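You operate a simulated robot arm through the tools that you are given. There is no shell and no other tool.

The job below is to be done with a simulated two-armed robot. You get a single attempt, and the scene is never put back.

Task
Lead the blue yarn through the discs and meter to the red post.
Fine: the yarn clip goes in that post's cup; disc lever open for it and shut again, orange flap up and down again; the table's other dials, levers and buttons end as they began. Where these are worked on the way, their far stop is far enough and under half their travel is too little: disc lever, orange flap.

Only the result counts: the job must be done as asked and must still hold three seconds after the hand-in. Knocking over, shifting, dropping, spilling or breaking anything else fails it.

Robot
Two 7-joint arms with two-finger parallel grippers on one trunk that stands fixed in place. Base frame: the origin is at the foot of the trunk, x ahead of it, y to its left, z up. Lengths are in mm, angles in degrees, forces in N, time in s.
The left shoulder is at [71, 156, 1130], the right one opposite. Payload 3.91 kg a hand.
The TCP of each hand is the grasp point between the finger pads, 30 mm short of the fingertips. In the tool frame z runs along the fingers and y along their closing line. Largest opening 110 mm; finger width 20, thickness 10; the body of the gripper, 48 by 112 mm, starts 55 mm behind the TCP.
Orientation is told as [roll, pitch, yaw] about the base's x, y, z axes, in that order, counted from this pose: with the fingers straight down and closing along the base's y, the tool's x points along the base's -x, its y along +y and its z along -z.

Tools
- The arms move only by the tool jog_arm. It takes "left_rows", "right_rows" or both (then of equal length, played together; a hand with none holds still); each is a list of rows, each a list of 7 numbers: the shift along the base's x, y, z in units of 40 mm (1.0 is 40 mm), then the turn, a rotation vector about the base's x, y, z in units of 8 degrees (1.0 is 8 degrees), then the opening in per cent of the stroke, from 0 (shut) to 100 (fully open). In form: [[tx, ty, tz, wx, wy, wz, hand], ...]. A call has 1 to 20 rows; each row shifts and turns the commanded pose from where the row before left it. A call with a number of a shift or a turn outside -1 to 1 is refused whole. A row lasts 0.2 s, in which the tool goes at most 50 mm and 8.6 degrees; a call with a longer step from one row to the next is refused whole, and so is a gripper value outside its range. A pose out of reach is approached as far as the arm can. The call stops where the force on the tool passes 70 N (or 10 N more than at its start, if that is more) or the arm is blocked; 0.2 s more then pass. Each finger travels about 108 mm/s and halts on what it meets, pressing with about 22 N; the grip force reading is that of the motor and also rises with nothing between the fingers. The clock runs only during rows and for 0.2 s after the last one: add rows that do not move to give the fingers time. It gives the time, the measured TCP pose, the force on the tool (base axes), the opening and the grip force at its end, in the units of the frame above (readings bear some noise), with the torque about the TCP (base axes, N m) and any sound that the robot's microphone picked up.
- Cameras (640 x 400 px; columns grow to the right, rows downward): "scene" is now at [141.8, -2.8, 1370.9]; the picture's right is [-0.04, -1.00, -0.00], its down [-0.44, 0.02, -0.90] and it looks along [0.90, -0.03, -0.44] (base axes); focal length 278 px, centre (320, 200). "left" rides on the left gripper at [72, -17, -103] in its tool frame; the picture's right is [0.23, 0.97, 0.00], its down [-0.76, 0.18, -0.62] and it looks along [-0.61, 0.14, 0.78] (tool axes); focal length 222 px, centre (320, 200). "right" rides on the right gripper at [72, 17, -103] in its tool frame; the picture's right is [-0.23, 0.97, 0.00], its down [-0.76, -0.18, -0.62] and it looks along [-0.61, -0.14, 0.78] (tool axes); focal length 222 px, centre (320, 200). There is no depth. A picture from a camera that has moved, and an enlarged one, comes with that camera's place and axes in the base frame and with its lens.
- capture(camera): a new picture of that camera. It takes no simulated time.
- slide_trunk(by): slides the trunk up (or, below 0, down) by that many mm; the arms and the scene camera ride with it, the base frame stays. It gives what a move gives, with no picture.
- aim_head(pan, tilt): turns the head with the scene camera to pan (to the left, within 86 degrees either way) and tilt (down, from -29 to 69), counted from straight ahead of the robot. It gives what a move gives.
- inspect(camera, box): a new picture of the part [left, top, right, bottom] of that camera's present view, enlarged. It takes no simulated time.
- job_done(): hands the job in; it is judged then, once.

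Places have to be worked out from the pictures, the camera data and where the tool is seen. Open the grippers and draw the arms clear of the work before you hand the job in, unless the task says otherwise.

The tools are called after "Emit:" as a command line: name --argument value ..., lists and objects as JSON in quotes. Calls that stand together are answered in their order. jog_arm: Moves the arms, as the interface text tells. Its arguments: {"type":"object","properties":{"left_rows":{"type":"array","items":{"type":"array","items":{"type":"number"}}},"right_rows":{"type":"array","items":{"type":"array","items":{"type":"number"}}}},"required":[]} The other tools are called the same way: slide_trunk (by) slides the trunk up or down; aim_head (pan, tilt) turns the head that bears the scene camera; capture (camera) takes a picture; inspect (camera, box) takes an enlarged picture of a part of a camera's view; job_done () hands the job in.

At the start:

```text
time_s: 0.0
left_eef_pos: [633.0, 100.6, 1140.5]
left_tool_rot: [-0.1, 0.2, 0.1]
left_ft_force: [0.5, 0.7, 0.2]
left_wrist_torque: [0.01, 0.04, 0.02]
left_grip_width: 110.1
left_finger_force: 0.1
right_eef_pos: [590.9, -466.8, 1200.6]
right_tool_rot: [0.1, 0.0, 0.0]
right_ft_force: [1.0, 0.2, 0.0]
right_wrist_torque: [-0.02, 0.0, 0.02]
right_grip_width: 110.1
right_finger_force: 0.1
trunk travel left (down, up): [-575.0, 365.0]
head pan, tilt: [-2.0, 26.2]
```

scene: 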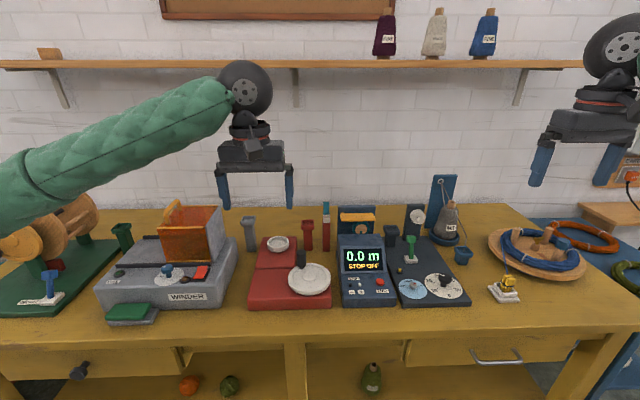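
right: 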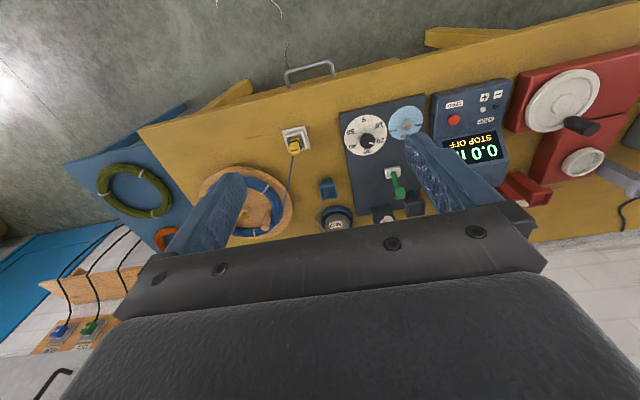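
left: 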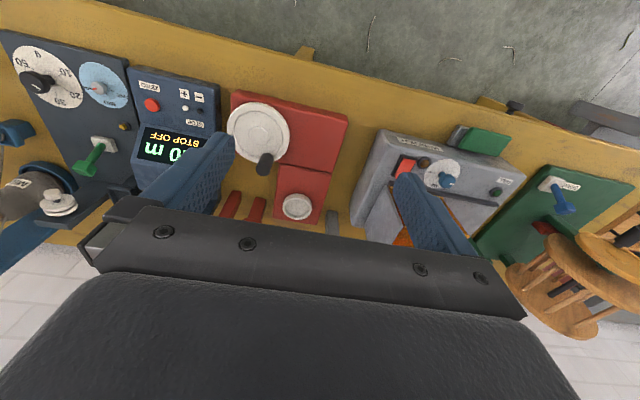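

The scene shows a yarn-winding bench: a yarn coil with a yellow clip at right, a dark tension-disc panel with a green lever, a meter with an orange flap, and a red crank unit with red posts. I'll enlarge parts of the scene view to make out details first.

Emit:
inspect --camera "scene" --box '[380, 160, 540, 310]'

Emit:
inspect --camera "scene" --box '[240, 180, 400, 320]'

Emit:
inspect --camera "scene" --box '[480, 160, 640, 310]'

Emit:
inspect --camera "scene" --box '[0, 180, 250, 330]'

```text
2.67 times, centred on (460, 235) of scene
camera zoom: at [141.8, -2.8, 1370.9], right [-0.04, -1.0, 0.0], down [-0.44, 0.02, -0.9], along [0.9, -0.03, -0.44], focal length 741 px, centre (-53, 107)
```

zoom: 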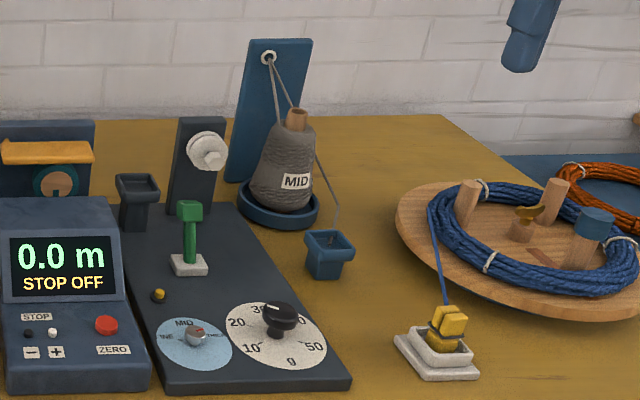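

```text
2.86 times, centred on (320, 250) of scene
camera zoom: at [141.8, -2.8, 1370.9], right [-0.04, -1.0, 0.0], down [-0.44, 0.02, -0.9], along [0.9, -0.03, -0.44], focal length 794 px, centre (320, 57)
```

zoom: 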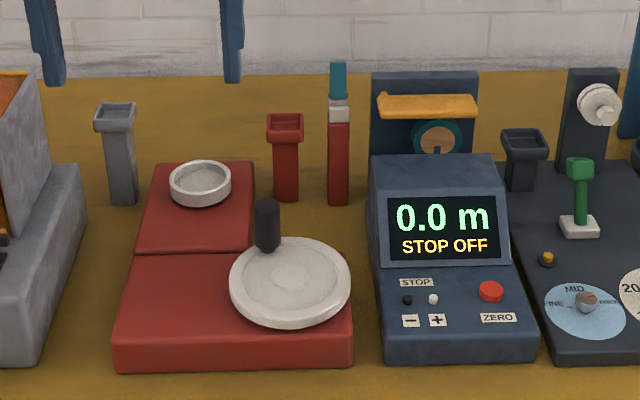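

```text
2.67 times, centred on (560, 235) of scene
camera zoom: at [141.8, -2.8, 1370.9], right [-0.04, -1.0, 0.0], down [-0.44, 0.02, -0.9], along [0.9, -0.03, -0.44], focal length 741 px, centre (-320, 107)
```

zoom: 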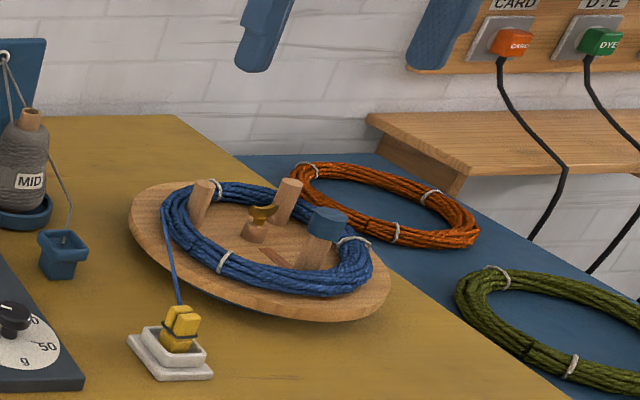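

```text
2.56 times, centred on (125, 255) of scene
camera zoom: at [141.8, -2.8, 1370.9], right [-0.04, -1.0, 0.0], down [-0.44, 0.02, -0.9], along [0.9, -0.03, -0.44], focal length 711 px, centre (819, 59)
```

zoom: 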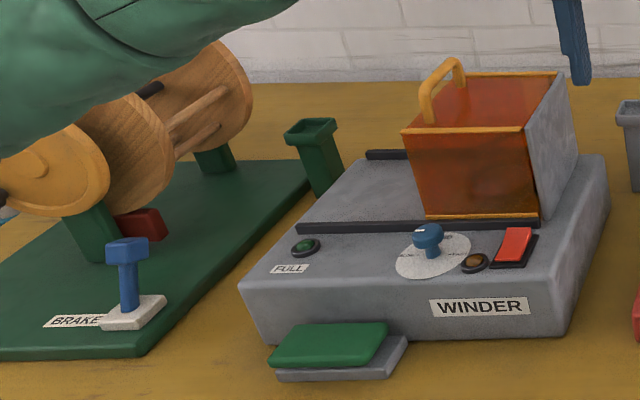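

First estimates put the clip near [730,-557,813] and the discs near [951,-360,905]. I'll zoom tightly on each element from the scene camera to understand how the discs, meter, clip and posts work.

Emit:
inspect --camera "scene" --box '[384, 195, 444, 245]'

Emit:
inspect --camera "scene" --box '[325, 195, 395, 245]'

Emit:
inspect --camera "scene" --box '[480, 260, 536, 310]'

Emit:
inspect --camera "scene" --box '[290, 190, 350, 260]'

Emit:
inspect --camera "scene" --box '[380, 225, 480, 310]'

Emit:
inspect --camera "right" --box '[240, 80, 440, 240]'

Emit:
inspect --camera "left" --box '[0, 30, 240, 240]'

```text
8.00 times, centred on (414, 220) of scene
camera zoom: at [141.8, -2.8, 1370.9], right [-0.04, -1.0, 0.0], down [-0.44, 0.02, -0.9], along [0.9, -0.03, -0.44], focal length 2223 px, centre (-432, 40)
```

zoom: 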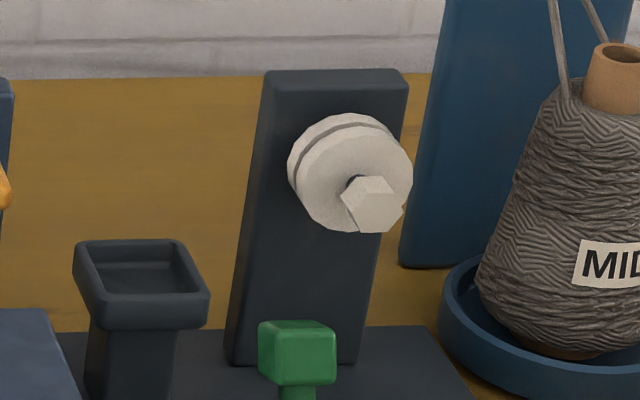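

```text
8.00 times, centred on (360, 220) of scene
camera zoom: at [141.8, -2.8, 1370.9], right [-0.04, -1.0, 0.0], down [-0.44, 0.02, -0.9], along [0.9, -0.03, -0.44], focal length 2223 px, centre (0, 40)
```

zoom: 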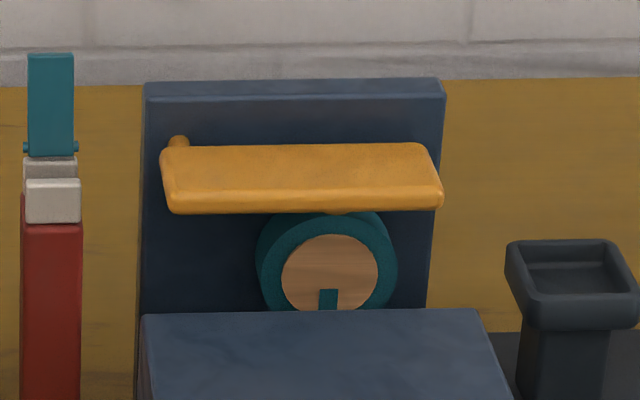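

```text
8.00 times, centred on (508, 285) of scene
camera zoom: at [141.8, -2.8, 1370.9], right [-0.04, -1.0, 0.0], down [-0.44, 0.02, -0.9], along [0.9, -0.03, -0.44], focal length 2223 px, centre (-1184, -480)
```

zoom: 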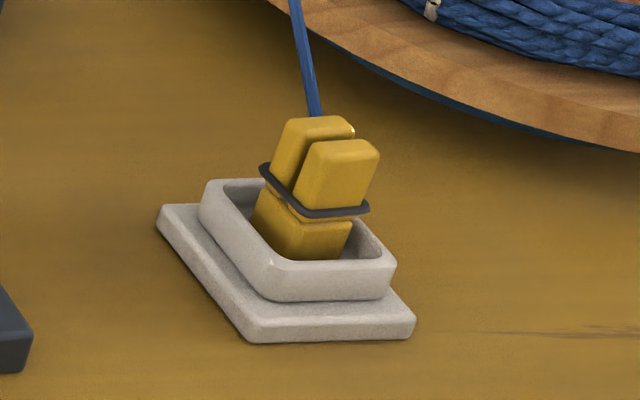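

```text
5.71 times, centred on (320, 225) of scene
camera zoom: at [141.8, -2.8, 1370.9], right [-0.04, -1.0, 0.0], down [-0.44, 0.02, -0.9], along [0.9, -0.03, -0.44], focal length 1588 px, centre (320, 57)
```

zoom: 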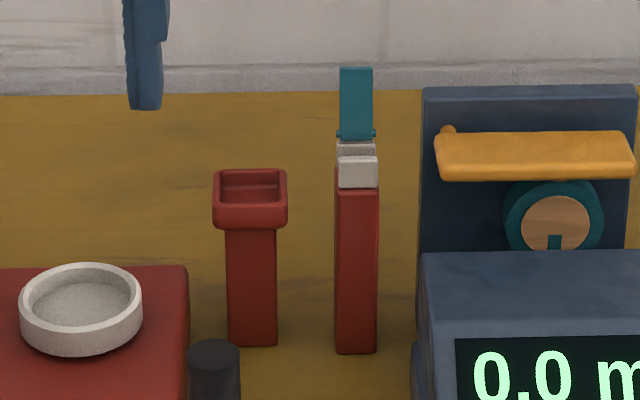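

```text
4.71 times, centred on (430, 268) of scene
camera zoom: at [141.8, -2.8, 1370.9], right [-0.04, -1.0, 0.0], down [-0.44, 0.02, -0.9], along [0.9, -0.03, -0.44], focal length 1308 px, centre (-198, -118)
```

zoom: 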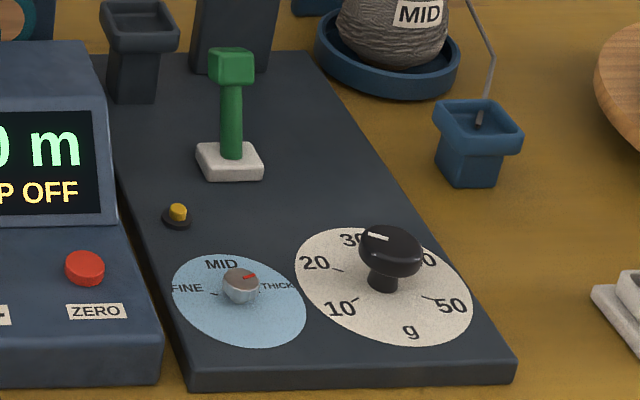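

```text
2.50 times, centred on (340, 160) of right
camera zoom: at [518.0, -450.8, 1304.2], right [0.23, 0.97, 0.0], down [0.76, -0.18, 0.62], along [0.61, -0.14, -0.78], focal length 555 px, centre (270, 300)
```

zoom: 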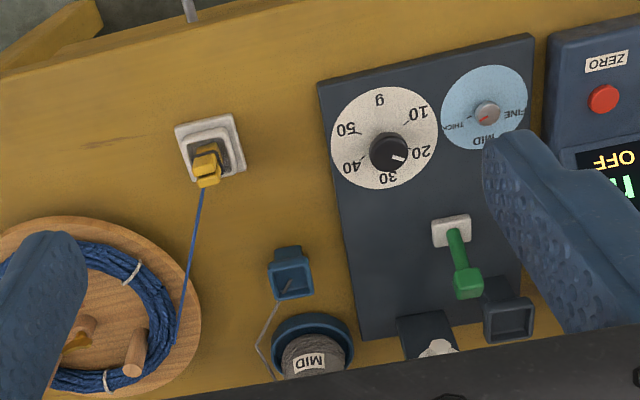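

```text
1.90 times, centred on (120, 135) of left
camera zoom: at [560.9, 85.0, 1244.4], right [-0.23, 0.97, 0.0], down [0.76, 0.18, 0.62], along [0.61, 0.14, -0.78], focal length 423 px, centre (701, 324)
```

zoom: 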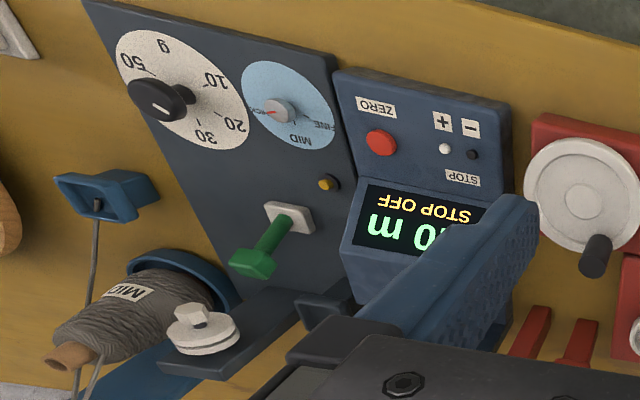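

The lever seems to lean toward the wall (+x), and the discs' gap faces sideways along y. I'll raise the trunk to gain a second, higher viewpoint for depth and look down into the gap and the cups.

Emit:
slide_trunk --by 300

Emit:
aim_head --pan -10 --tilt 42

Emit:
capture --camera "scene"

```text
time_s: 3.0
left_eef_pos: [632.4, 99.6, 1441.0]
left_tool_rot: [-0.1, 0.1, 0.0]
left_ft_force: [0.4, -0.6, -0.3]
left_wrist_torque: [-0.01, 0.02, 0.01]
left_grip_width: 110.2
left_finger_force: 0.0
right_eef_pos: [591.4, -467.5, 1499.4]
right_tool_rot: [0.1, -0.1, 0.1]
right_ft_force: [-1.0, 0.1, 0.1]
right_wrist_torque: [0.01, 0.0, 0.03]
right_grip_width: 110.2
right_finger_force: 0.1
trunk travel left (down, up): [-875.0, 65.0]
head pan, tilt: [-2.0, 26.2]
```

```text
time_s: 3.8
left_eef_pos: [633.6, 99.1, 1440.1]
left_tool_rot: [-0.1, 0.1, 0.1]
left_ft_force: [0.1, 0.9, 0.1]
left_wrist_torque: [0.04, 0.01, -0.01]
left_grip_width: 110.0
left_finger_force: 0.0
right_eef_pos: [590.4, -465.6, 1500.4]
right_tool_rot: [0.0, 0.0, 0.0]
right_ft_force: [0.2, 0.2, -0.2]
right_wrist_torque: [0.0, 0.01, 0.03]
right_grip_width: 109.9
right_finger_force: 0.1
trunk travel left (down, up): [-875.0, 65.0]
head pan, tilt: [-10.0, 42.0]
```

```text
taken
camera scene: at [132.7, -14.1, 1646.7], right [-0.17, -0.98, 0.0], down [-0.66, 0.12, -0.74], along [0.73, -0.13, -0.67], focal length 278 px, centre (320, 200)
```

scene: 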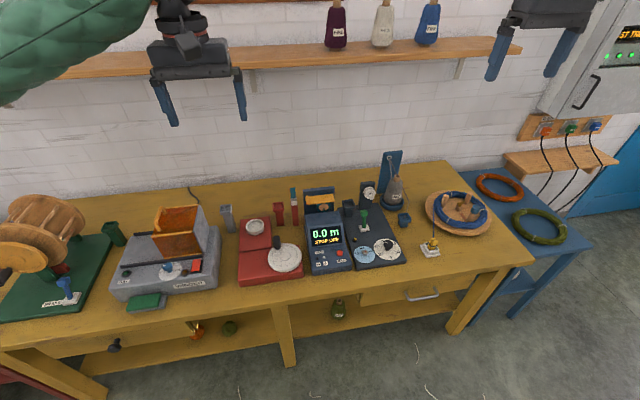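

From above, I'll zoom in on each element.

Emit:
inspect --camera "scene" --box '[340, 175, 400, 212]'

Emit:
inspect --camera "scene" --box '[290, 180, 350, 218]'

Emit:
inspect --camera "scene" --box '[262, 180, 310, 230]'

Emit:
inspect --camera "scene" --box '[400, 180, 500, 260]'

Emit:
inspect --camera "scene" --box '[330, 200, 420, 270]'

```text
10.67 times, centred on (370, 194) of scene
camera zoom: at [132.7, -14.1, 1646.7], right [-0.17, -0.98, 0.0], down [-0.66, 0.12, -0.74], along [0.73, -0.13, -0.67], focal length 2964 px, centre (-213, 269)
```

zoom: 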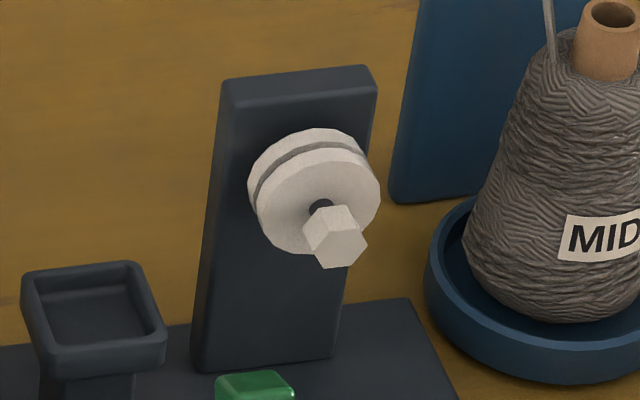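

```text
10.53 times, centred on (320, 199) of scene
camera zoom: at [132.7, -14.1, 1646.7], right [-0.17, -0.98, 0.0], down [-0.66, 0.12, -0.74], along [0.73, -0.13, -0.67], focal length 2925 px, centre (320, 210)
```

zoom: 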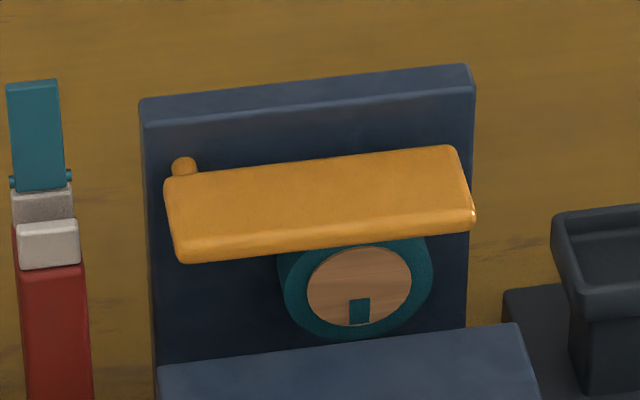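

```text
8.00 times, centred on (286, 205) of scene
camera zoom: at [132.7, -14.1, 1646.7], right [-0.17, -0.98, 0.0], down [-0.66, 0.12, -0.74], along [0.73, -0.13, -0.67], focal length 2223 px, centre (592, 160)
```

zoom: 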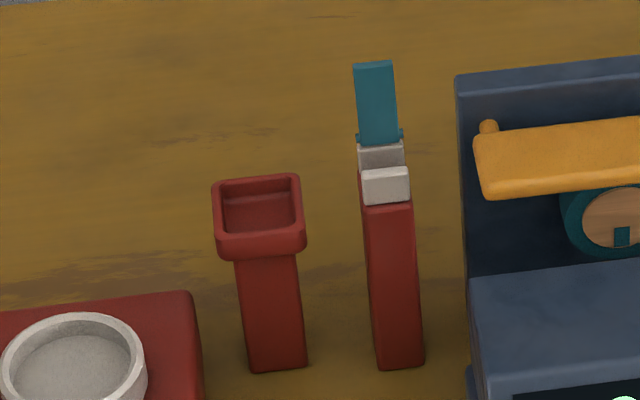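

```text
5.00 times, centred on (450, 220) of scene
camera zoom: at [132.7, -14.1, 1646.7], right [-0.17, -0.98, 0.0], down [-0.66, 0.12, -0.74], along [0.73, -0.13, -0.67], focal length 1389 px, centre (-330, 100)
```

zoom: 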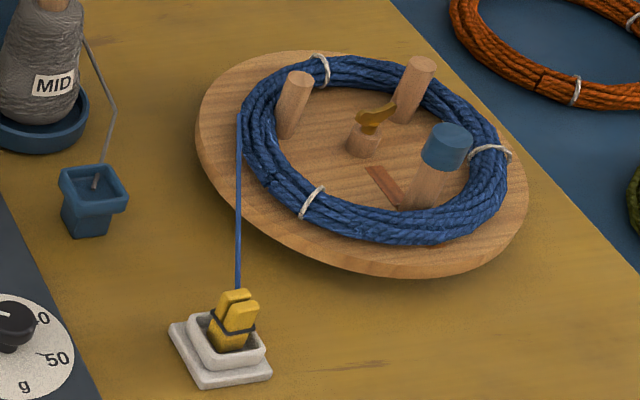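

```text
5.71 times, centred on (375, 235) of scene
camera zoom: at [132.7, -14.1, 1646.7], right [-0.17, -0.98, 0.0], down [-0.66, 0.12, -0.74], along [0.73, -0.13, -0.67], focal length 1588 px, centre (6, 0)
```

zoom: 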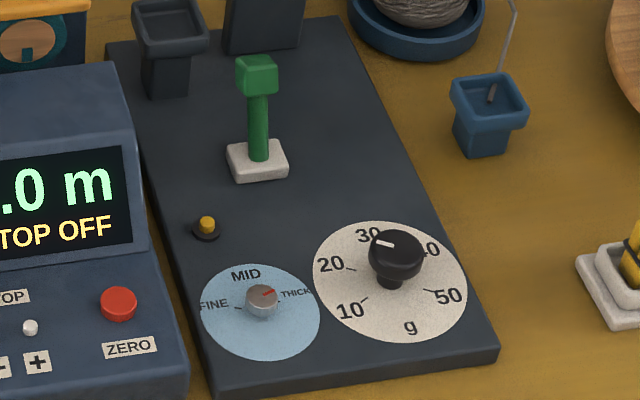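

Working from both viewpoints, I place these points:
- Disc axis: about [947,-365,902].
- Meter wheel: about [941,-171,865].
- Flap: x 922–957, y -212 to -100, z 907–917.
- Red cup: about [969,10,877].
- Clip top: about [718,-545,841].

I'll return the trunk to its starting height, then use the right wrist camera for close-ups.

Emit:
slide_trunk --by -300

Emit:
jog_arm --right_rows '[[0.96, 0.38, -0.5, 0, 0, 0, 100], [0.96, 0.38, -0.5, 0, 0, 0, 100], [0.96, 0.38, -0.5, 0, 0, 0, 100], [0.96, 0.38, -0.5, 0, 0, 0, 100], [0.96, 0.38, -0.5, 0, 0, 0, 100], [0.96, 0.38, -0.5, 0, 0, 0, 100], [0.96, 0.38, -0.5, 0, 0, 0, 100]]'

Emit:
capture --camera "right"

Emit:
capture --camera "scene"

```text
time_s: 6.8
left_eef_pos: [632.8, 101.2, 1140.2]
left_tool_rot: [-0.1, 0.0, 0.0]
left_ft_force: [0.3, 0.2, -0.1]
left_wrist_torque: [0.01, -0.02, -0.02]
left_grip_width: 110.1
left_finger_force: 0.2
right_eef_pos: [590.3, -466.5, 1200.6]
right_tool_rot: [0.0, 0.0, -0.1]
right_ft_force: [-0.6, 0.0, 0.1]
right_wrist_torque: [0.01, -0.02, 0.0]
right_grip_width: 109.9
right_finger_force: 0.1
trunk travel left (down, up): [-575.0, 365.0]
head pan, tilt: [-10.0, 42.0]
```

```text
time_s: 8.4
left_eef_pos: [633.9, 101.0, 1140.1]
left_tool_rot: [-0.1, 0.2, 0.0]
left_ft_force: [0.6, -1.4, -0.5]
left_wrist_torque: [0.01, 0.0, 0.02]
left_grip_width: 109.9
left_finger_force: 0.1
right_eef_pos: [861.9, -359.4, 1057.9]
right_tool_rot: [-0.1, 0.2, 0.0]
right_ft_force: [-0.2, 1.1, -0.5]
right_wrist_torque: [-0.01, 0.01, -0.03]
right_grip_width: 110.1
right_finger_force: 0.0
trunk travel left (down, up): [-575.0, 365.0]
head pan, tilt: [-10.0, 42.0]
```

```text
taken
camera right: at [789.9, -343.6, 1162.4], right [0.23, 0.97, 0.0], down [0.76, -0.18, 0.62], along [0.61, -0.14, -0.78], focal length 222 px, centre (320, 200)
```

right: 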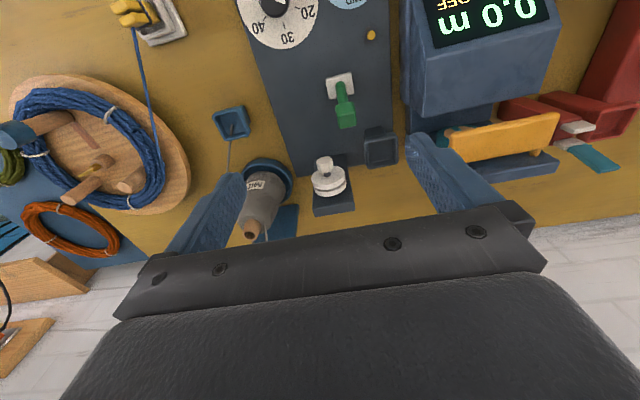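

```text
taken
camera scene: at [134.0, -13.6, 1346.4], right [-0.17, -0.98, 0.0], down [-0.66, 0.12, -0.74], along [0.73, -0.13, -0.67], focal length 278 px, centre (320, 200)
```

scene: 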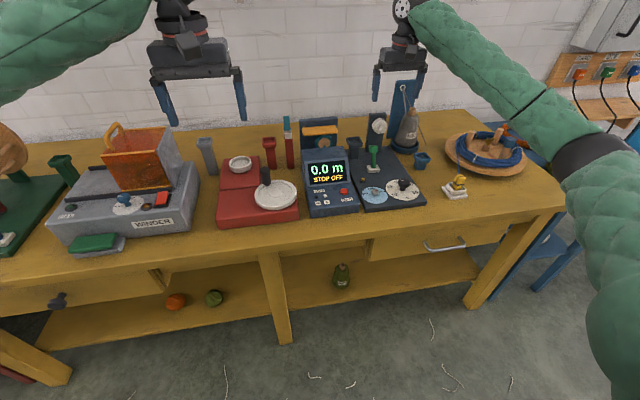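

The arm moved as commanded. I'll zoom the wrist camera on the discs, the flap and the lever.

Emit:
inspect --camera "right" --box '[290, 60, 410, 220]'

Emit:
inspect --camera "right" --box '[420, 80, 640, 220]'

Emit:
inspect --camera "right" --box '[90, 0, 200, 70]'

Emit:
inspect --camera "right" --box '[300, 140, 370, 220]'

```text
2.50 times, centred on (350, 140) of right
camera zoom: at [789.9, -343.6, 1162.4], right [0.23, 0.97, 0.0], down [0.76, -0.18, 0.62], along [0.61, -0.14, -0.78], focal length 555 px, centre (245, 350)
```

zoom: 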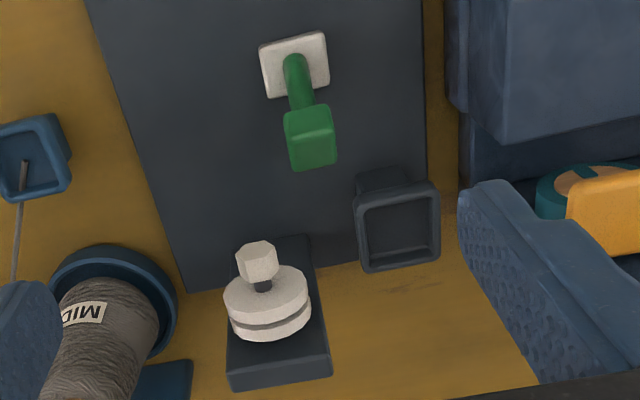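

```text
2.86 times, centred on (530, 150) of right
camera zoom: at [789.9, -343.6, 1162.4], right [0.23, 0.97, 0.0], down [0.76, -0.18, 0.62], along [0.61, -0.14, -0.78], focal length 635 px, centre (-280, 343)
```

zoom: 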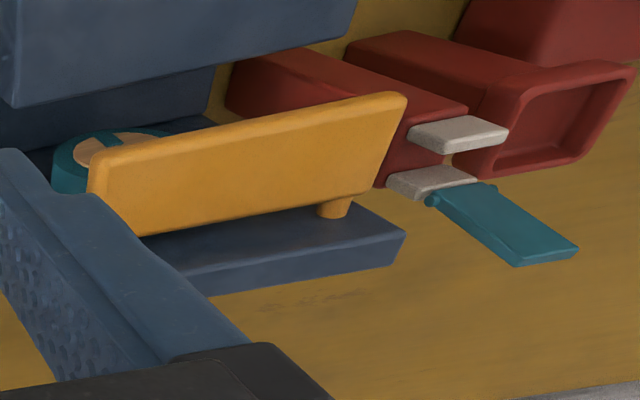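

```text
5.71 times, centred on (145, 35) of right
camera zoom: at [789.9, -343.6, 1162.4], right [0.23, 0.97, 0.0], down [0.76, -0.18, 0.62], along [0.61, -0.14, -0.78], focal length 1269 px, centre (1320, 1143)
```

zoom: 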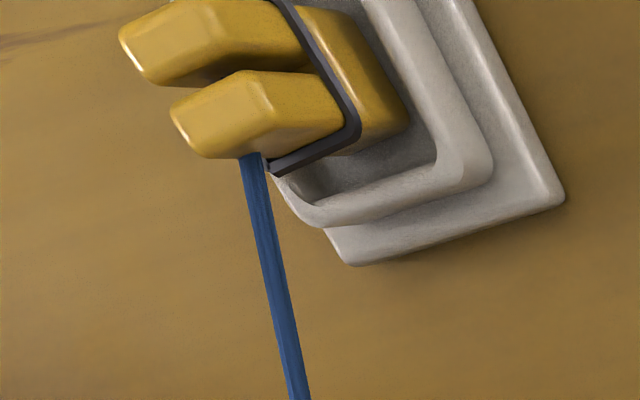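

```text
5.00 times, centred on (335, 180) of right
camera zoom: at [789.9, -343.6, 1162.4], right [0.23, 0.97, 0.0], down [0.76, -0.18, 0.62], along [0.61, -0.14, -0.78], focal length 1111 px, centre (245, 300)
```

zoom: 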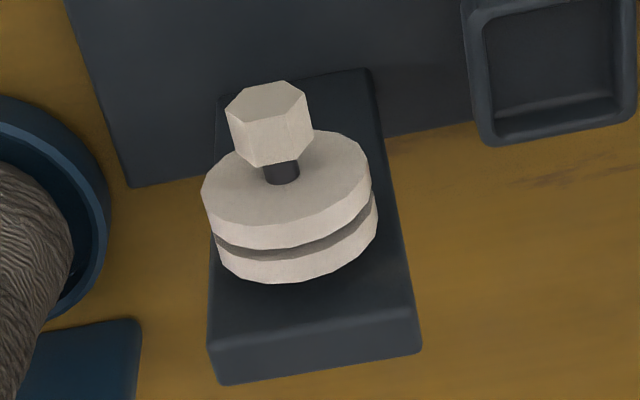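

The flap pivots on a pin along x at its left end (y≈-107), so its right end swings up. The lever leans toward the wall. I'll tilt the right hand 40° forward, narrow the opening, and go to a point just short of the lever knob, which I judge to be at [900,-331,846].

Emit:
jog_arm --right_rows '[[-0.065, 0.14, -0.755, 0, -1, 0, 80], [-0.065, 0.14, -0.755, 0, -1, 0, 60], [-0.065, 0.14, -0.755, 0, -1, 0, 50], [-0.065, 0.14, -0.755, 0, -1, 0, 45], [-0.065, 0.14, -0.755, 0, -1, 0, 45]]'

Emit:
capture --camera "right"

Emit:
inspect --camera "scene" --box '[320, 60, 450, 210]'

```text
time_s: 9.6
left_eef_pos: [631.3, 100.0, 1141.4]
left_tool_rot: [0.0, 0.1, -0.1]
left_ft_force: [-1.8, -0.3, -0.3]
left_wrist_torque: [0.03, 0.01, 0.0]
left_grip_width: 110.3
left_finger_force: 0.0
right_eef_pos: [847.2, -333.7, 908.8]
right_tool_rot: [0.0, -40.1, 0.0]
right_ft_force: [0.5, 0.0, 0.4]
right_wrist_torque: [0.0, 0.0, 0.0]
right_grip_width: 49.4
right_finger_force: 0.1
trunk travel left (down, up): [-575.0, 365.0]
head pan, tilt: [-10.0, 42.0]
```

```text
taken
camera right: at [725.2, -318.0, 941.4], right [0.17, 0.97, 0.15], down [0.18, -0.18, 0.97], along [0.97, -0.14, -0.21], focal length 222 px, centre (320, 200)
```

right: 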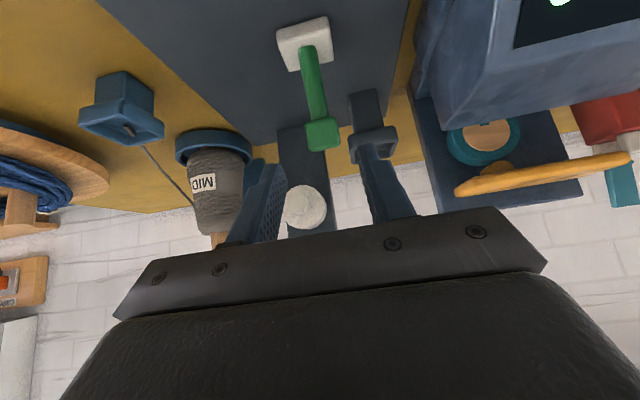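

```text
2.67 times, centred on (385, 135) of scene
camera zoom: at [132.6, -14.6, 1346.7], right [-0.17, -0.98, 0.0], down [-0.66, 0.12, -0.74], along [0.73, -0.13, -0.67], focal length 741 px, centre (147, 373)
```

zoom: 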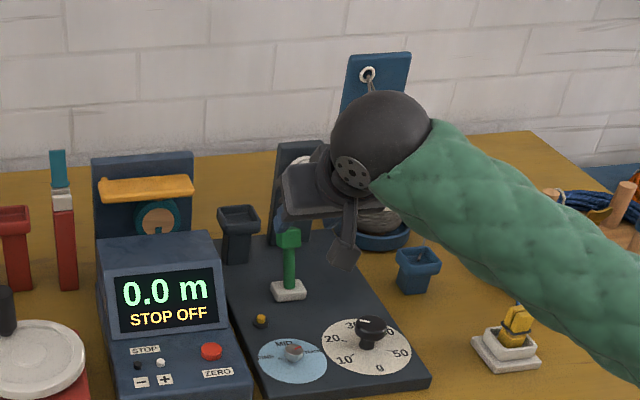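

The knob shows at (323,133), which confirms [900,-332,846]. I'll narrow the opening to about 38 mm and advance along the tool axis until the knob is between the pads.

Emit:
jog_arm --right_rows '[[0.3, 0.02, -0.38, 0, 0, 0, 35], [0.45, 0.02, -0.55, 0, 0, 0, 35], [0.45, 0.0, -0.55, 0, 0, 0, 35], [0, 0, 0, 0, 0, 0, 35]]'

Emit:
capture --camera "right"

```text
time_s: 10.6
left_eef_pos: [632.1, 100.8, 1141.6]
left_tool_rot: [-0.1, -0.1, 0.0]
left_ft_force: [0.2, 0.1, -0.4]
left_wrist_torque: [-0.03, -0.03, 0.02]
left_grip_width: 110.1
left_finger_force: 0.1
right_eef_pos: [894.7, -330.9, 850.2]
right_tool_rot: [0.0, -39.9, 0.0]
right_ft_force: [0.0, -0.3, 1.1]
right_wrist_torque: [0.01, 0.0, 0.04]
right_grip_width: 38.5
right_finger_force: 0.0
trunk travel left (down, up): [-575.0, 365.0]
head pan, tilt: [-10.0, 42.0]
```

```text
taken
camera right: at [771.8, -315.5, 883.2], right [0.17, 0.97, 0.15], down [0.18, -0.18, 0.97], along [0.97, -0.14, -0.21], focal length 222 px, centre (320, 200)
```

right: 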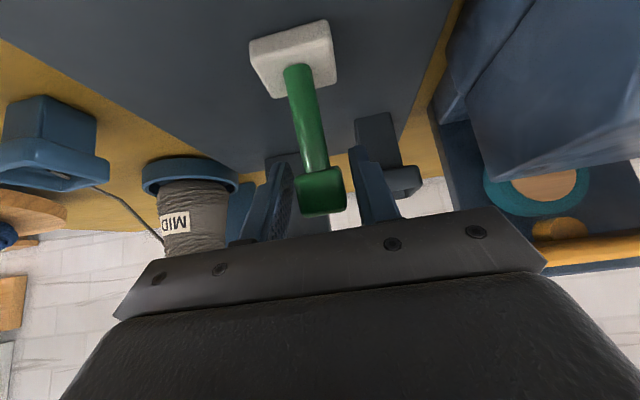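

The knob sits between the pads, so I'll close on it and read the width.

Emit:
jog_arm --right_rows '[[0, 0, 0, 0, 0, 0, 10], [0, 0, 0, 0, 0, 0, 10], [0, 0, 0, 0, 0, 0, 10]]'

```text
time_s: 11.4
left_eef_pos: [632.8, 101.4, 1141.4]
left_tool_rot: [-0.1, 0.1, 0.0]
left_ft_force: [0.7, -0.1, 0.3]
left_wrist_torque: [0.0, 0.02, 0.0]
left_grip_width: 110.0
left_finger_force: 0.0
right_eef_pos: [895.1, -329.7, 850.4]
right_tool_rot: [0.0, -40.0, 0.1]
right_ft_force: [-1.0, 6.0, -1.4]
right_wrist_torque: [0.07, -0.01, 0.0]
right_grip_width: 25.7
right_finger_force: 45.3
trunk travel left (down, up): [-575.0, 365.0]
head pan, tilt: [-10.0, 42.0]
```

The pads hold the knob at 25.7 mm. I'll draw it toward the robot along its arc and watch the force.

Emit:
jog_arm --right_rows '[[-0.2175, 0, 0.08, 0, 0, 0, 10], [-0.2275, 0, 0.049, 0, 0, 0, 10], [-0.2325, 0, 0.016, 0, 0, 0, 10]]'

Emit:
capture --camera "right"

```text
time_s: 12.2
left_eef_pos: [633.6, 102.1, 1140.2]
left_tool_rot: [-0.1, 0.1, -0.1]
left_ft_force: [-0.2, 0.3, -0.9]
left_wrist_torque: [-0.02, 0.02, 0.03]
left_grip_width: 110.0
left_finger_force: 0.1
right_eef_pos: [867.9, -330.3, 855.6]
right_tool_rot: [-0.1, -39.9, 0.0]
right_ft_force: [21.7, 6.9, -1.6]
right_wrist_torque: [-0.08, -1.29, -0.16]
right_grip_width: 26.1
right_finger_force: 44.8
trunk travel left (down, up): [-575.0, 365.0]
head pan, tilt: [-10.0, 42.0]
```

```text
taken
camera right: at [745.7, -314.5, 888.4], right [0.17, 0.97, 0.15], down [0.18, -0.18, 0.97], along [0.97, -0.14, -0.21], focal length 222 px, centre (320, 200)
```

right: 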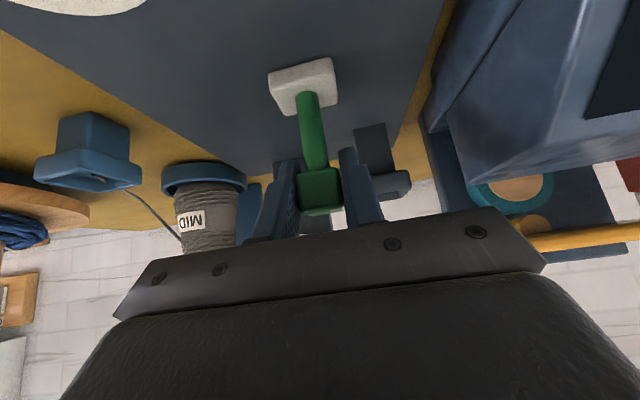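

The lever follows with about 22 N of resistance, so I'll continue the arc to the far side.

Emit:
jog_arm --right_rows '[[-0.2325, 0, -0.016, 0, 0, 0, 10], [-0.2275, 0, -0.049, 0, 0, 0, 10], [-0.2175, 0, -0.08, 0, 0, 0, 10]]'

Emit:
capture --camera "right"

Emit:
inspect --camera "scene" --box '[320, 80, 450, 210]'

```text
time_s: 13.0
left_eef_pos: [633.5, 99.8, 1140.5]
left_tool_rot: [0.0, 0.2, 0.0]
left_ft_force: [-0.7, 0.4, 1.0]
left_wrist_torque: [-0.04, -0.01, 0.0]
left_grip_width: 109.8
left_finger_force: 0.1
right_eef_pos: [841.2, -330.1, 848.3]
right_tool_rot: [0.1, -40.0, 0.1]
right_ft_force: [15.8, -1.9, 6.8]
right_wrist_torque: [-0.05, -1.16, 0.06]
right_grip_width: 25.6
right_finger_force: 44.8
trunk travel left (down, up): [-575.0, 365.0]
head pan, tilt: [-10.0, 42.0]
```

```text
taken
camera right: at [718.5, -314.4, 882.4], right [0.17, 0.97, 0.15], down [0.18, -0.18, 0.97], along [0.97, -0.14, -0.21], focal length 222 px, centre (320, 200)
```

right: 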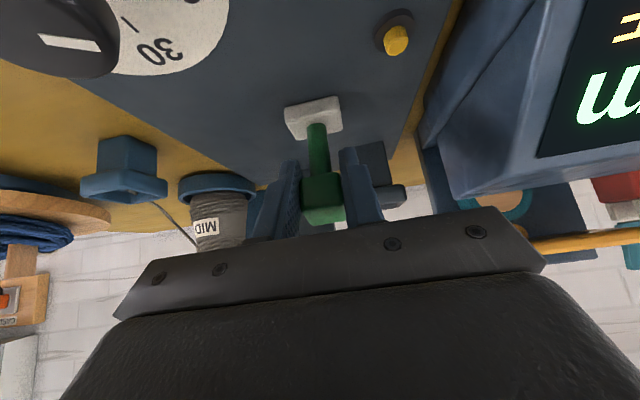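

```text
3.08 times, centred on (385, 145) of scene
camera zoom: at [133.2, -14.3, 1346.6], right [-0.17, -0.98, 0.0], down [-0.66, 0.12, -0.74], along [0.73, -0.13, -0.67], focal length 855 px, centre (120, 369)
```

zoom: 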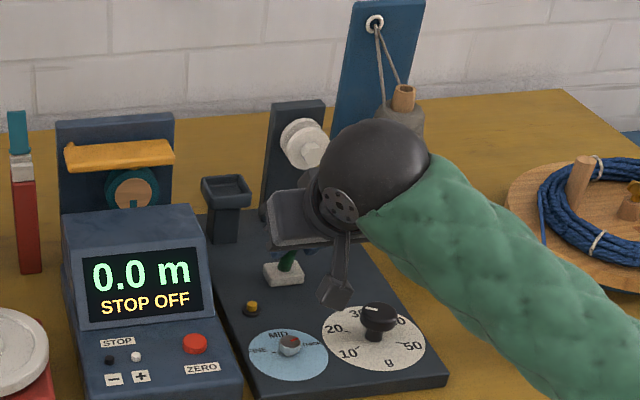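

The lever still yields at 16 N with no hard stop yet. I'll go a little further along the arc in small steps to find the stop.

Emit:
jog_arm --right_rows '[[-0.1, 0, -0.05, 0, 0, 0, 10], [-0.1, 0, -0.055, 0, 0, 0, 10]]'

```text
time_s: 13.6
left_eef_pos: [633.1, 101.3, 1141.3]
left_tool_rot: [-0.1, 0.1, 0.0]
left_ft_force: [0.7, -0.2, 0.2]
left_wrist_torque: [-0.03, -0.01, -0.01]
left_grip_width: 109.9
left_finger_force: 0.0
right_eef_pos: [833.4, -330.3, 844.8]
right_tool_rot: [0.0, -40.1, 0.0]
right_ft_force: [16.8, -3.2, 9.6]
right_wrist_torque: [0.08, -1.15, -0.05]
right_grip_width: 25.7
right_finger_force: 45.1
trunk travel left (down, up): [-575.0, 365.0]
head pan, tilt: [-10.0, 42.0]
```

Emit:
inspect --camera "right" --box '[250, 80, 390, 240]'

Emit:
inspect --camera "scene" --box '[380, 90, 440, 190]'

```text
2.50 times, centred on (320, 160) of right
camera zoom: at [710.7, -314.5, 878.5], right [0.17, 0.97, 0.15], down [0.18, -0.18, 0.97], along [0.97, -0.14, -0.21], focal length 555 px, centre (320, 300)
```

zoom: 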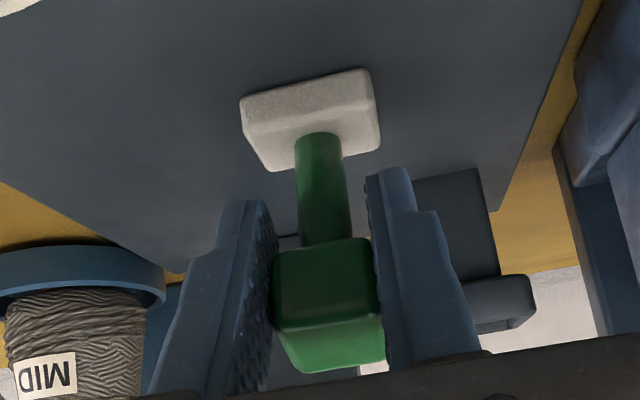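

```text
4.00 times, centred on (410, 140) of scene
camera zoom: at [132.9, -14.0, 1346.6], right [-0.17, -0.98, 0.0], down [-0.66, 0.12, -0.74], along [0.73, -0.13, -0.67], focal length 1111 px, centre (-40, 440)
```

zoom: 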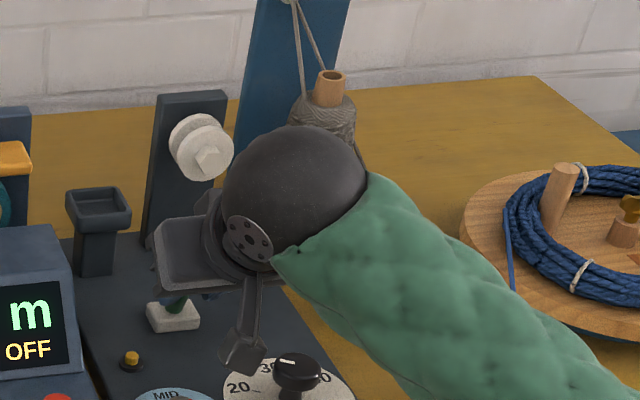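

The lever is leaning toward the robot and the disc gap has visibly widened. I'll continue gently until the stop is felt.

Emit:
jog_arm --right_rows '[[-0.09, 0, -0.06, 0, 0, 0, 10], [-0.09, 0, -0.065, 0, 0, 0, 10]]'

Emit:
inspect --camera "right" --box '[250, 80, 390, 240]'

```text
time_s: 14.2
left_eef_pos: [632.4, 101.8, 1140.2]
left_tool_rot: [-0.1, 0.0, 0.1]
left_ft_force: [0.4, 0.7, 0.0]
left_wrist_torque: [-0.01, -0.01, -0.03]
left_grip_width: 109.9
left_finger_force: 0.1
right_eef_pos: [826.4, -330.2, 840.7]
right_tool_rot: [-0.2, -40.0, 0.1]
right_ft_force: [33.0, -2.5, 22.2]
right_wrist_torque: [0.11, -0.19, 0.06]
right_grip_width: 26.0
right_finger_force: 45.4
trunk travel left (down, up): [-575.0, 365.0]
head pan, tilt: [-10.0, 42.0]
```

```text
2.50 times, centred on (320, 160) of right
camera zoom: at [704.3, -314.5, 874.3], right [0.17, 0.97, 0.15], down [0.18, -0.18, 0.97], along [0.97, -0.14, -0.21], focal length 555 px, centre (320, 300)
```

zoom: 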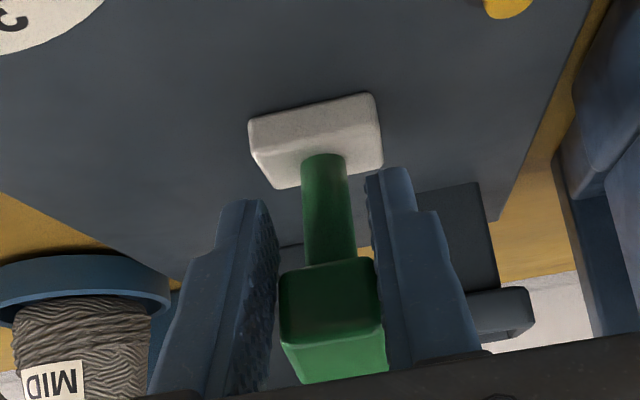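

The force jumped to 40 N and the knob slid back in the pads, so the lever is at its far stop. I'll release and back off along the tool axis.

Emit:
jog_arm --right_rows '[[0.05, 0, 0.03, 0, 0, 0, 30], [0, 0, 0, 0, 0, 0, 45], [0, 0, 0, 0, 0, 0, 45], [-0.64, 0, 0.77, 0, 0, 0, 45], [-0.64, 0, 0.77, 0, 0, 0, 45], [-0.64, 0, 0.77, 0, 0, 0, 45]]'

Emit:
capture --camera "right"

Emit:
inspect --camera "scene" --box '[330, 90, 430, 190]'

```text
time_s: 15.6
left_eef_pos: [633.3, 100.4, 1141.5]
left_tool_rot: [-0.1, 0.0, 0.1]
left_ft_force: [0.1, 0.4, -0.2]
left_wrist_torque: [0.04, 0.0, -0.02]
left_grip_width: 110.1
left_finger_force: 0.0
right_eef_pos: [749.8, -329.4, 932.9]
right_tool_rot: [0.1, -39.9, 0.1]
right_ft_force: [0.9, 0.6, -0.7]
right_wrist_torque: [-0.03, 0.06, 0.02]
right_grip_width: 49.5
right_finger_force: 0.0
trunk travel left (down, up): [-575.0, 365.0]
head pan, tilt: [-10.0, 42.0]
```

```text
taken
camera right: at [626.9, -313.8, 966.3], right [0.17, 0.97, 0.15], down [0.18, -0.18, 0.97], along [0.97, -0.14, -0.21], focal length 222 px, centre (320, 200)
```

right: 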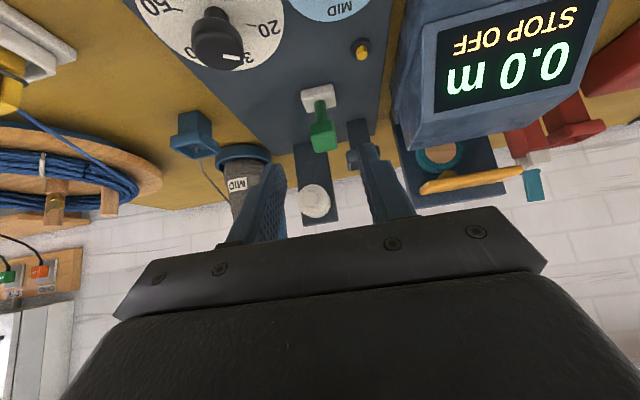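

```text
4.00 times, centred on (380, 140) of scene
camera zoom: at [131.7, -13.8, 1346.7], right [-0.17, -0.98, 0.0], down [-0.66, 0.12, -0.74], along [0.73, -0.13, -0.67], focal length 1111 px, centre (80, 440)
```

zoom: 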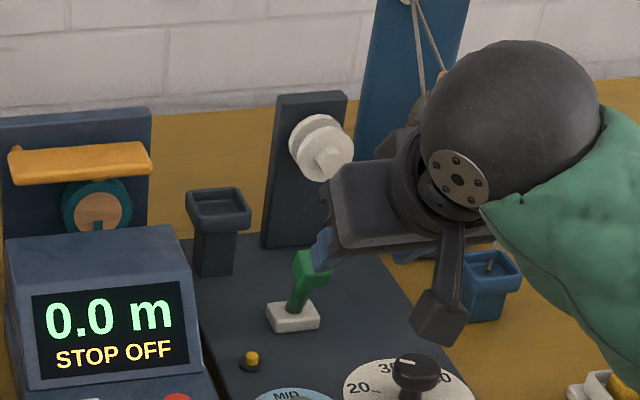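

The lever stays open. Next is the flap. I'll close the fingers, tilt further to about -64°, and go to a spot in front of and level with the flap's right end (front edge at x≈922, underside z≈907).

Emit:
jog_arm --right_rows '[[0.625, 0.819, 0, 0, -1, 0, 20], [0.625, 0.819, 0, 0, -1, 0, 0], [0.625, 0.819, 0, 0, -1, 0, 0], [0.5, 0.819, -0.1, 0, 0, 0, 0], [0, 0, 0, 0, 0, 0, 0]]'

Emit:
capture --camera "right"

Emit:
inspect --camera "scene" --box '[280, 90, 440, 210]'

```text
time_s: 16.8
left_eef_pos: [631.3, 99.7, 1142.4]
left_tool_rot: [0.0, 0.1, 0.1]
left_ft_force: [-0.5, 0.3, 0.3]
left_wrist_torque: [0.0, -0.01, 0.0]
left_grip_width: 109.9
left_finger_force: 0.1
right_eef_pos: [843.1, -200.1, 928.7]
right_tool_rot: [0.0, -64.1, 0.1]
right_ft_force: [-0.7, -0.3, -0.4]
right_wrist_torque: [0.01, 0.05, 0.01]
right_grip_width: 0.2
right_finger_force: 22.5
trunk travel left (down, up): [-575.0, 365.0]
head pan, tilt: [-10.0, 42.0]
```

```text
taken
camera right: at [719.0, -184.9, 910.1], right [0.1, 0.97, 0.2], down [-0.23, -0.18, 0.96], along [0.97, -0.14, 0.2], focal length 222 px, centre (320, 200)
```

right: 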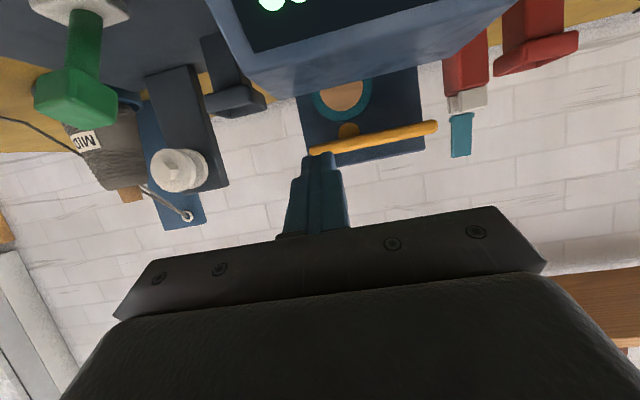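

```text
3.33 times, centred on (360, 150) of scene
camera zoom: at [132.0, -14.7, 1346.7], right [-0.17, -0.98, 0.0], down [-0.66, 0.12, -0.74], along [0.73, -0.13, -0.67], focal length 926 px, centre (187, 367)
```

zoom: 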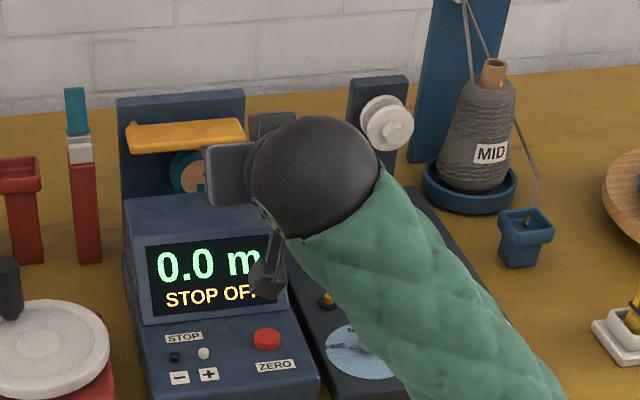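

I'll zoom in on this view to check the flap, the wheel and the disc gap.

Emit:
inspect --camera "right" --box '[270, 60, 480, 190]'

Emit:
inspect --camera "right" --box '[130, 120, 230, 220]'

Emit:
inspect --camera "scene" --box '[355, 105, 395, 140]'

```text
3.05 times, centred on (375, 125) of right
camera zoom: at [719.0, -184.9, 910.1], right [0.1, 0.97, 0.2], down [-0.23, -0.18, 0.96], along [0.97, -0.14, 0.2], focal length 677 px, centre (152, 429)
```

zoom: 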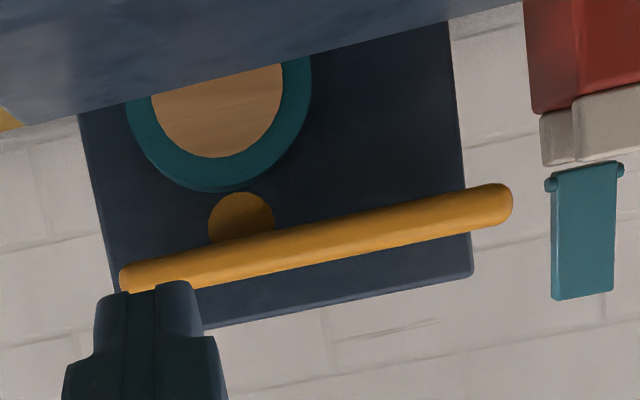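

```text
4.00 times, centred on (180, 170) of right
camera zoom: at [719.0, -184.9, 910.1], right [0.1, 0.97, 0.2], down [-0.23, -0.18, 0.96], along [0.97, -0.14, 0.2], focal length 888 px, centre (880, 320)
```

zoom: 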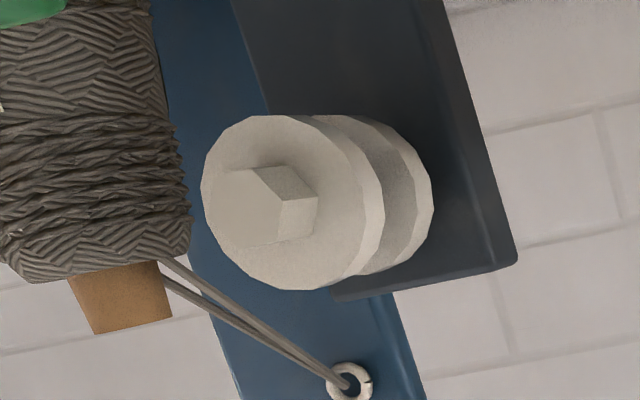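

```text
11.43 times, centred on (375, 122) of scene
camera zoom: at [132.0, -14.7, 1346.7], right [-0.17, -0.98, 0.0], down [-0.66, 0.12, -0.74], along [0.73, -0.13, -0.67], focal length 3176 px, centre (-309, 1086)
```

zoom: 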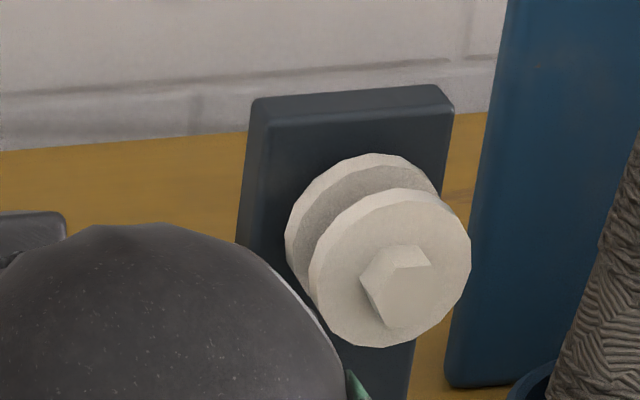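

The disc gap is open, roughly x 947–957 with its centre near 952. The flap carries a round pad underneath that presses on the wheel. I'll drop the closed fingers below the flap's underside and slide them forward under its right end.

Emit:
jog_arm --right_rows '[[0, 0.05, -0.8, 0, 0, 0, 0], [0.7, 0, 0, 0, 0, 0, 0], [0.6, 0, 0, 0, 0, 0, 0], [0, 0, 0, 0, 0, 0, 0]]'

Emit:
capture --camera "right"

Emit:
inspect --camera "scene" --box '[290, 100, 390, 190]'

```text
time_s: 17.8
left_eef_pos: [633.2, 100.2, 1141.0]
left_tool_rot: [0.0, 0.1, 0.0]
left_ft_force: [0.5, 0.0, -0.1]
left_wrist_torque: [-0.02, 0.0, -0.01]
left_grip_width: 109.6
left_finger_force: 0.1
right_eef_pos: [896.9, -198.3, 898.4]
right_tool_rot: [-0.1, -64.0, 0.2]
right_ft_force: [0.6, -0.2, 0.4]
right_wrist_torque: [-0.01, 0.04, -0.01]
right_grip_width: 0.0
right_finger_force: 22.1
trunk travel left (down, up): [-575.0, 365.0]
head pan, tilt: [-10.0, 42.0]
```

```text
taken
camera right: at [772.2, -182.9, 879.0], right [0.1, 0.97, 0.2], down [-0.23, -0.18, 0.96], along [0.97, -0.14, 0.2], focal length 222 px, centre (320, 200)
```

right: 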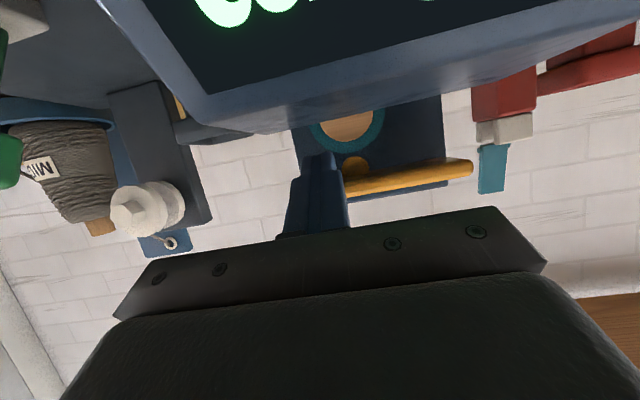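

```text
4.44 times, centred on (340, 145) of scene
camera zoom: at [132.3, -13.9, 1346.6], right [-0.17, -0.98, 0.0], down [-0.66, 0.12, -0.74], along [0.73, -0.13, -0.67], focal length 1235 px, centre (231, 444)
```

zoom: 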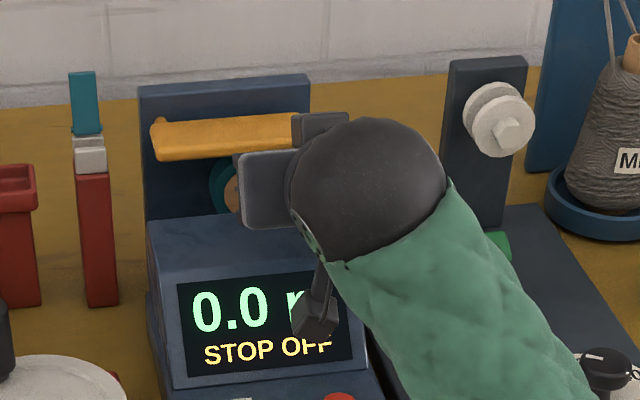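

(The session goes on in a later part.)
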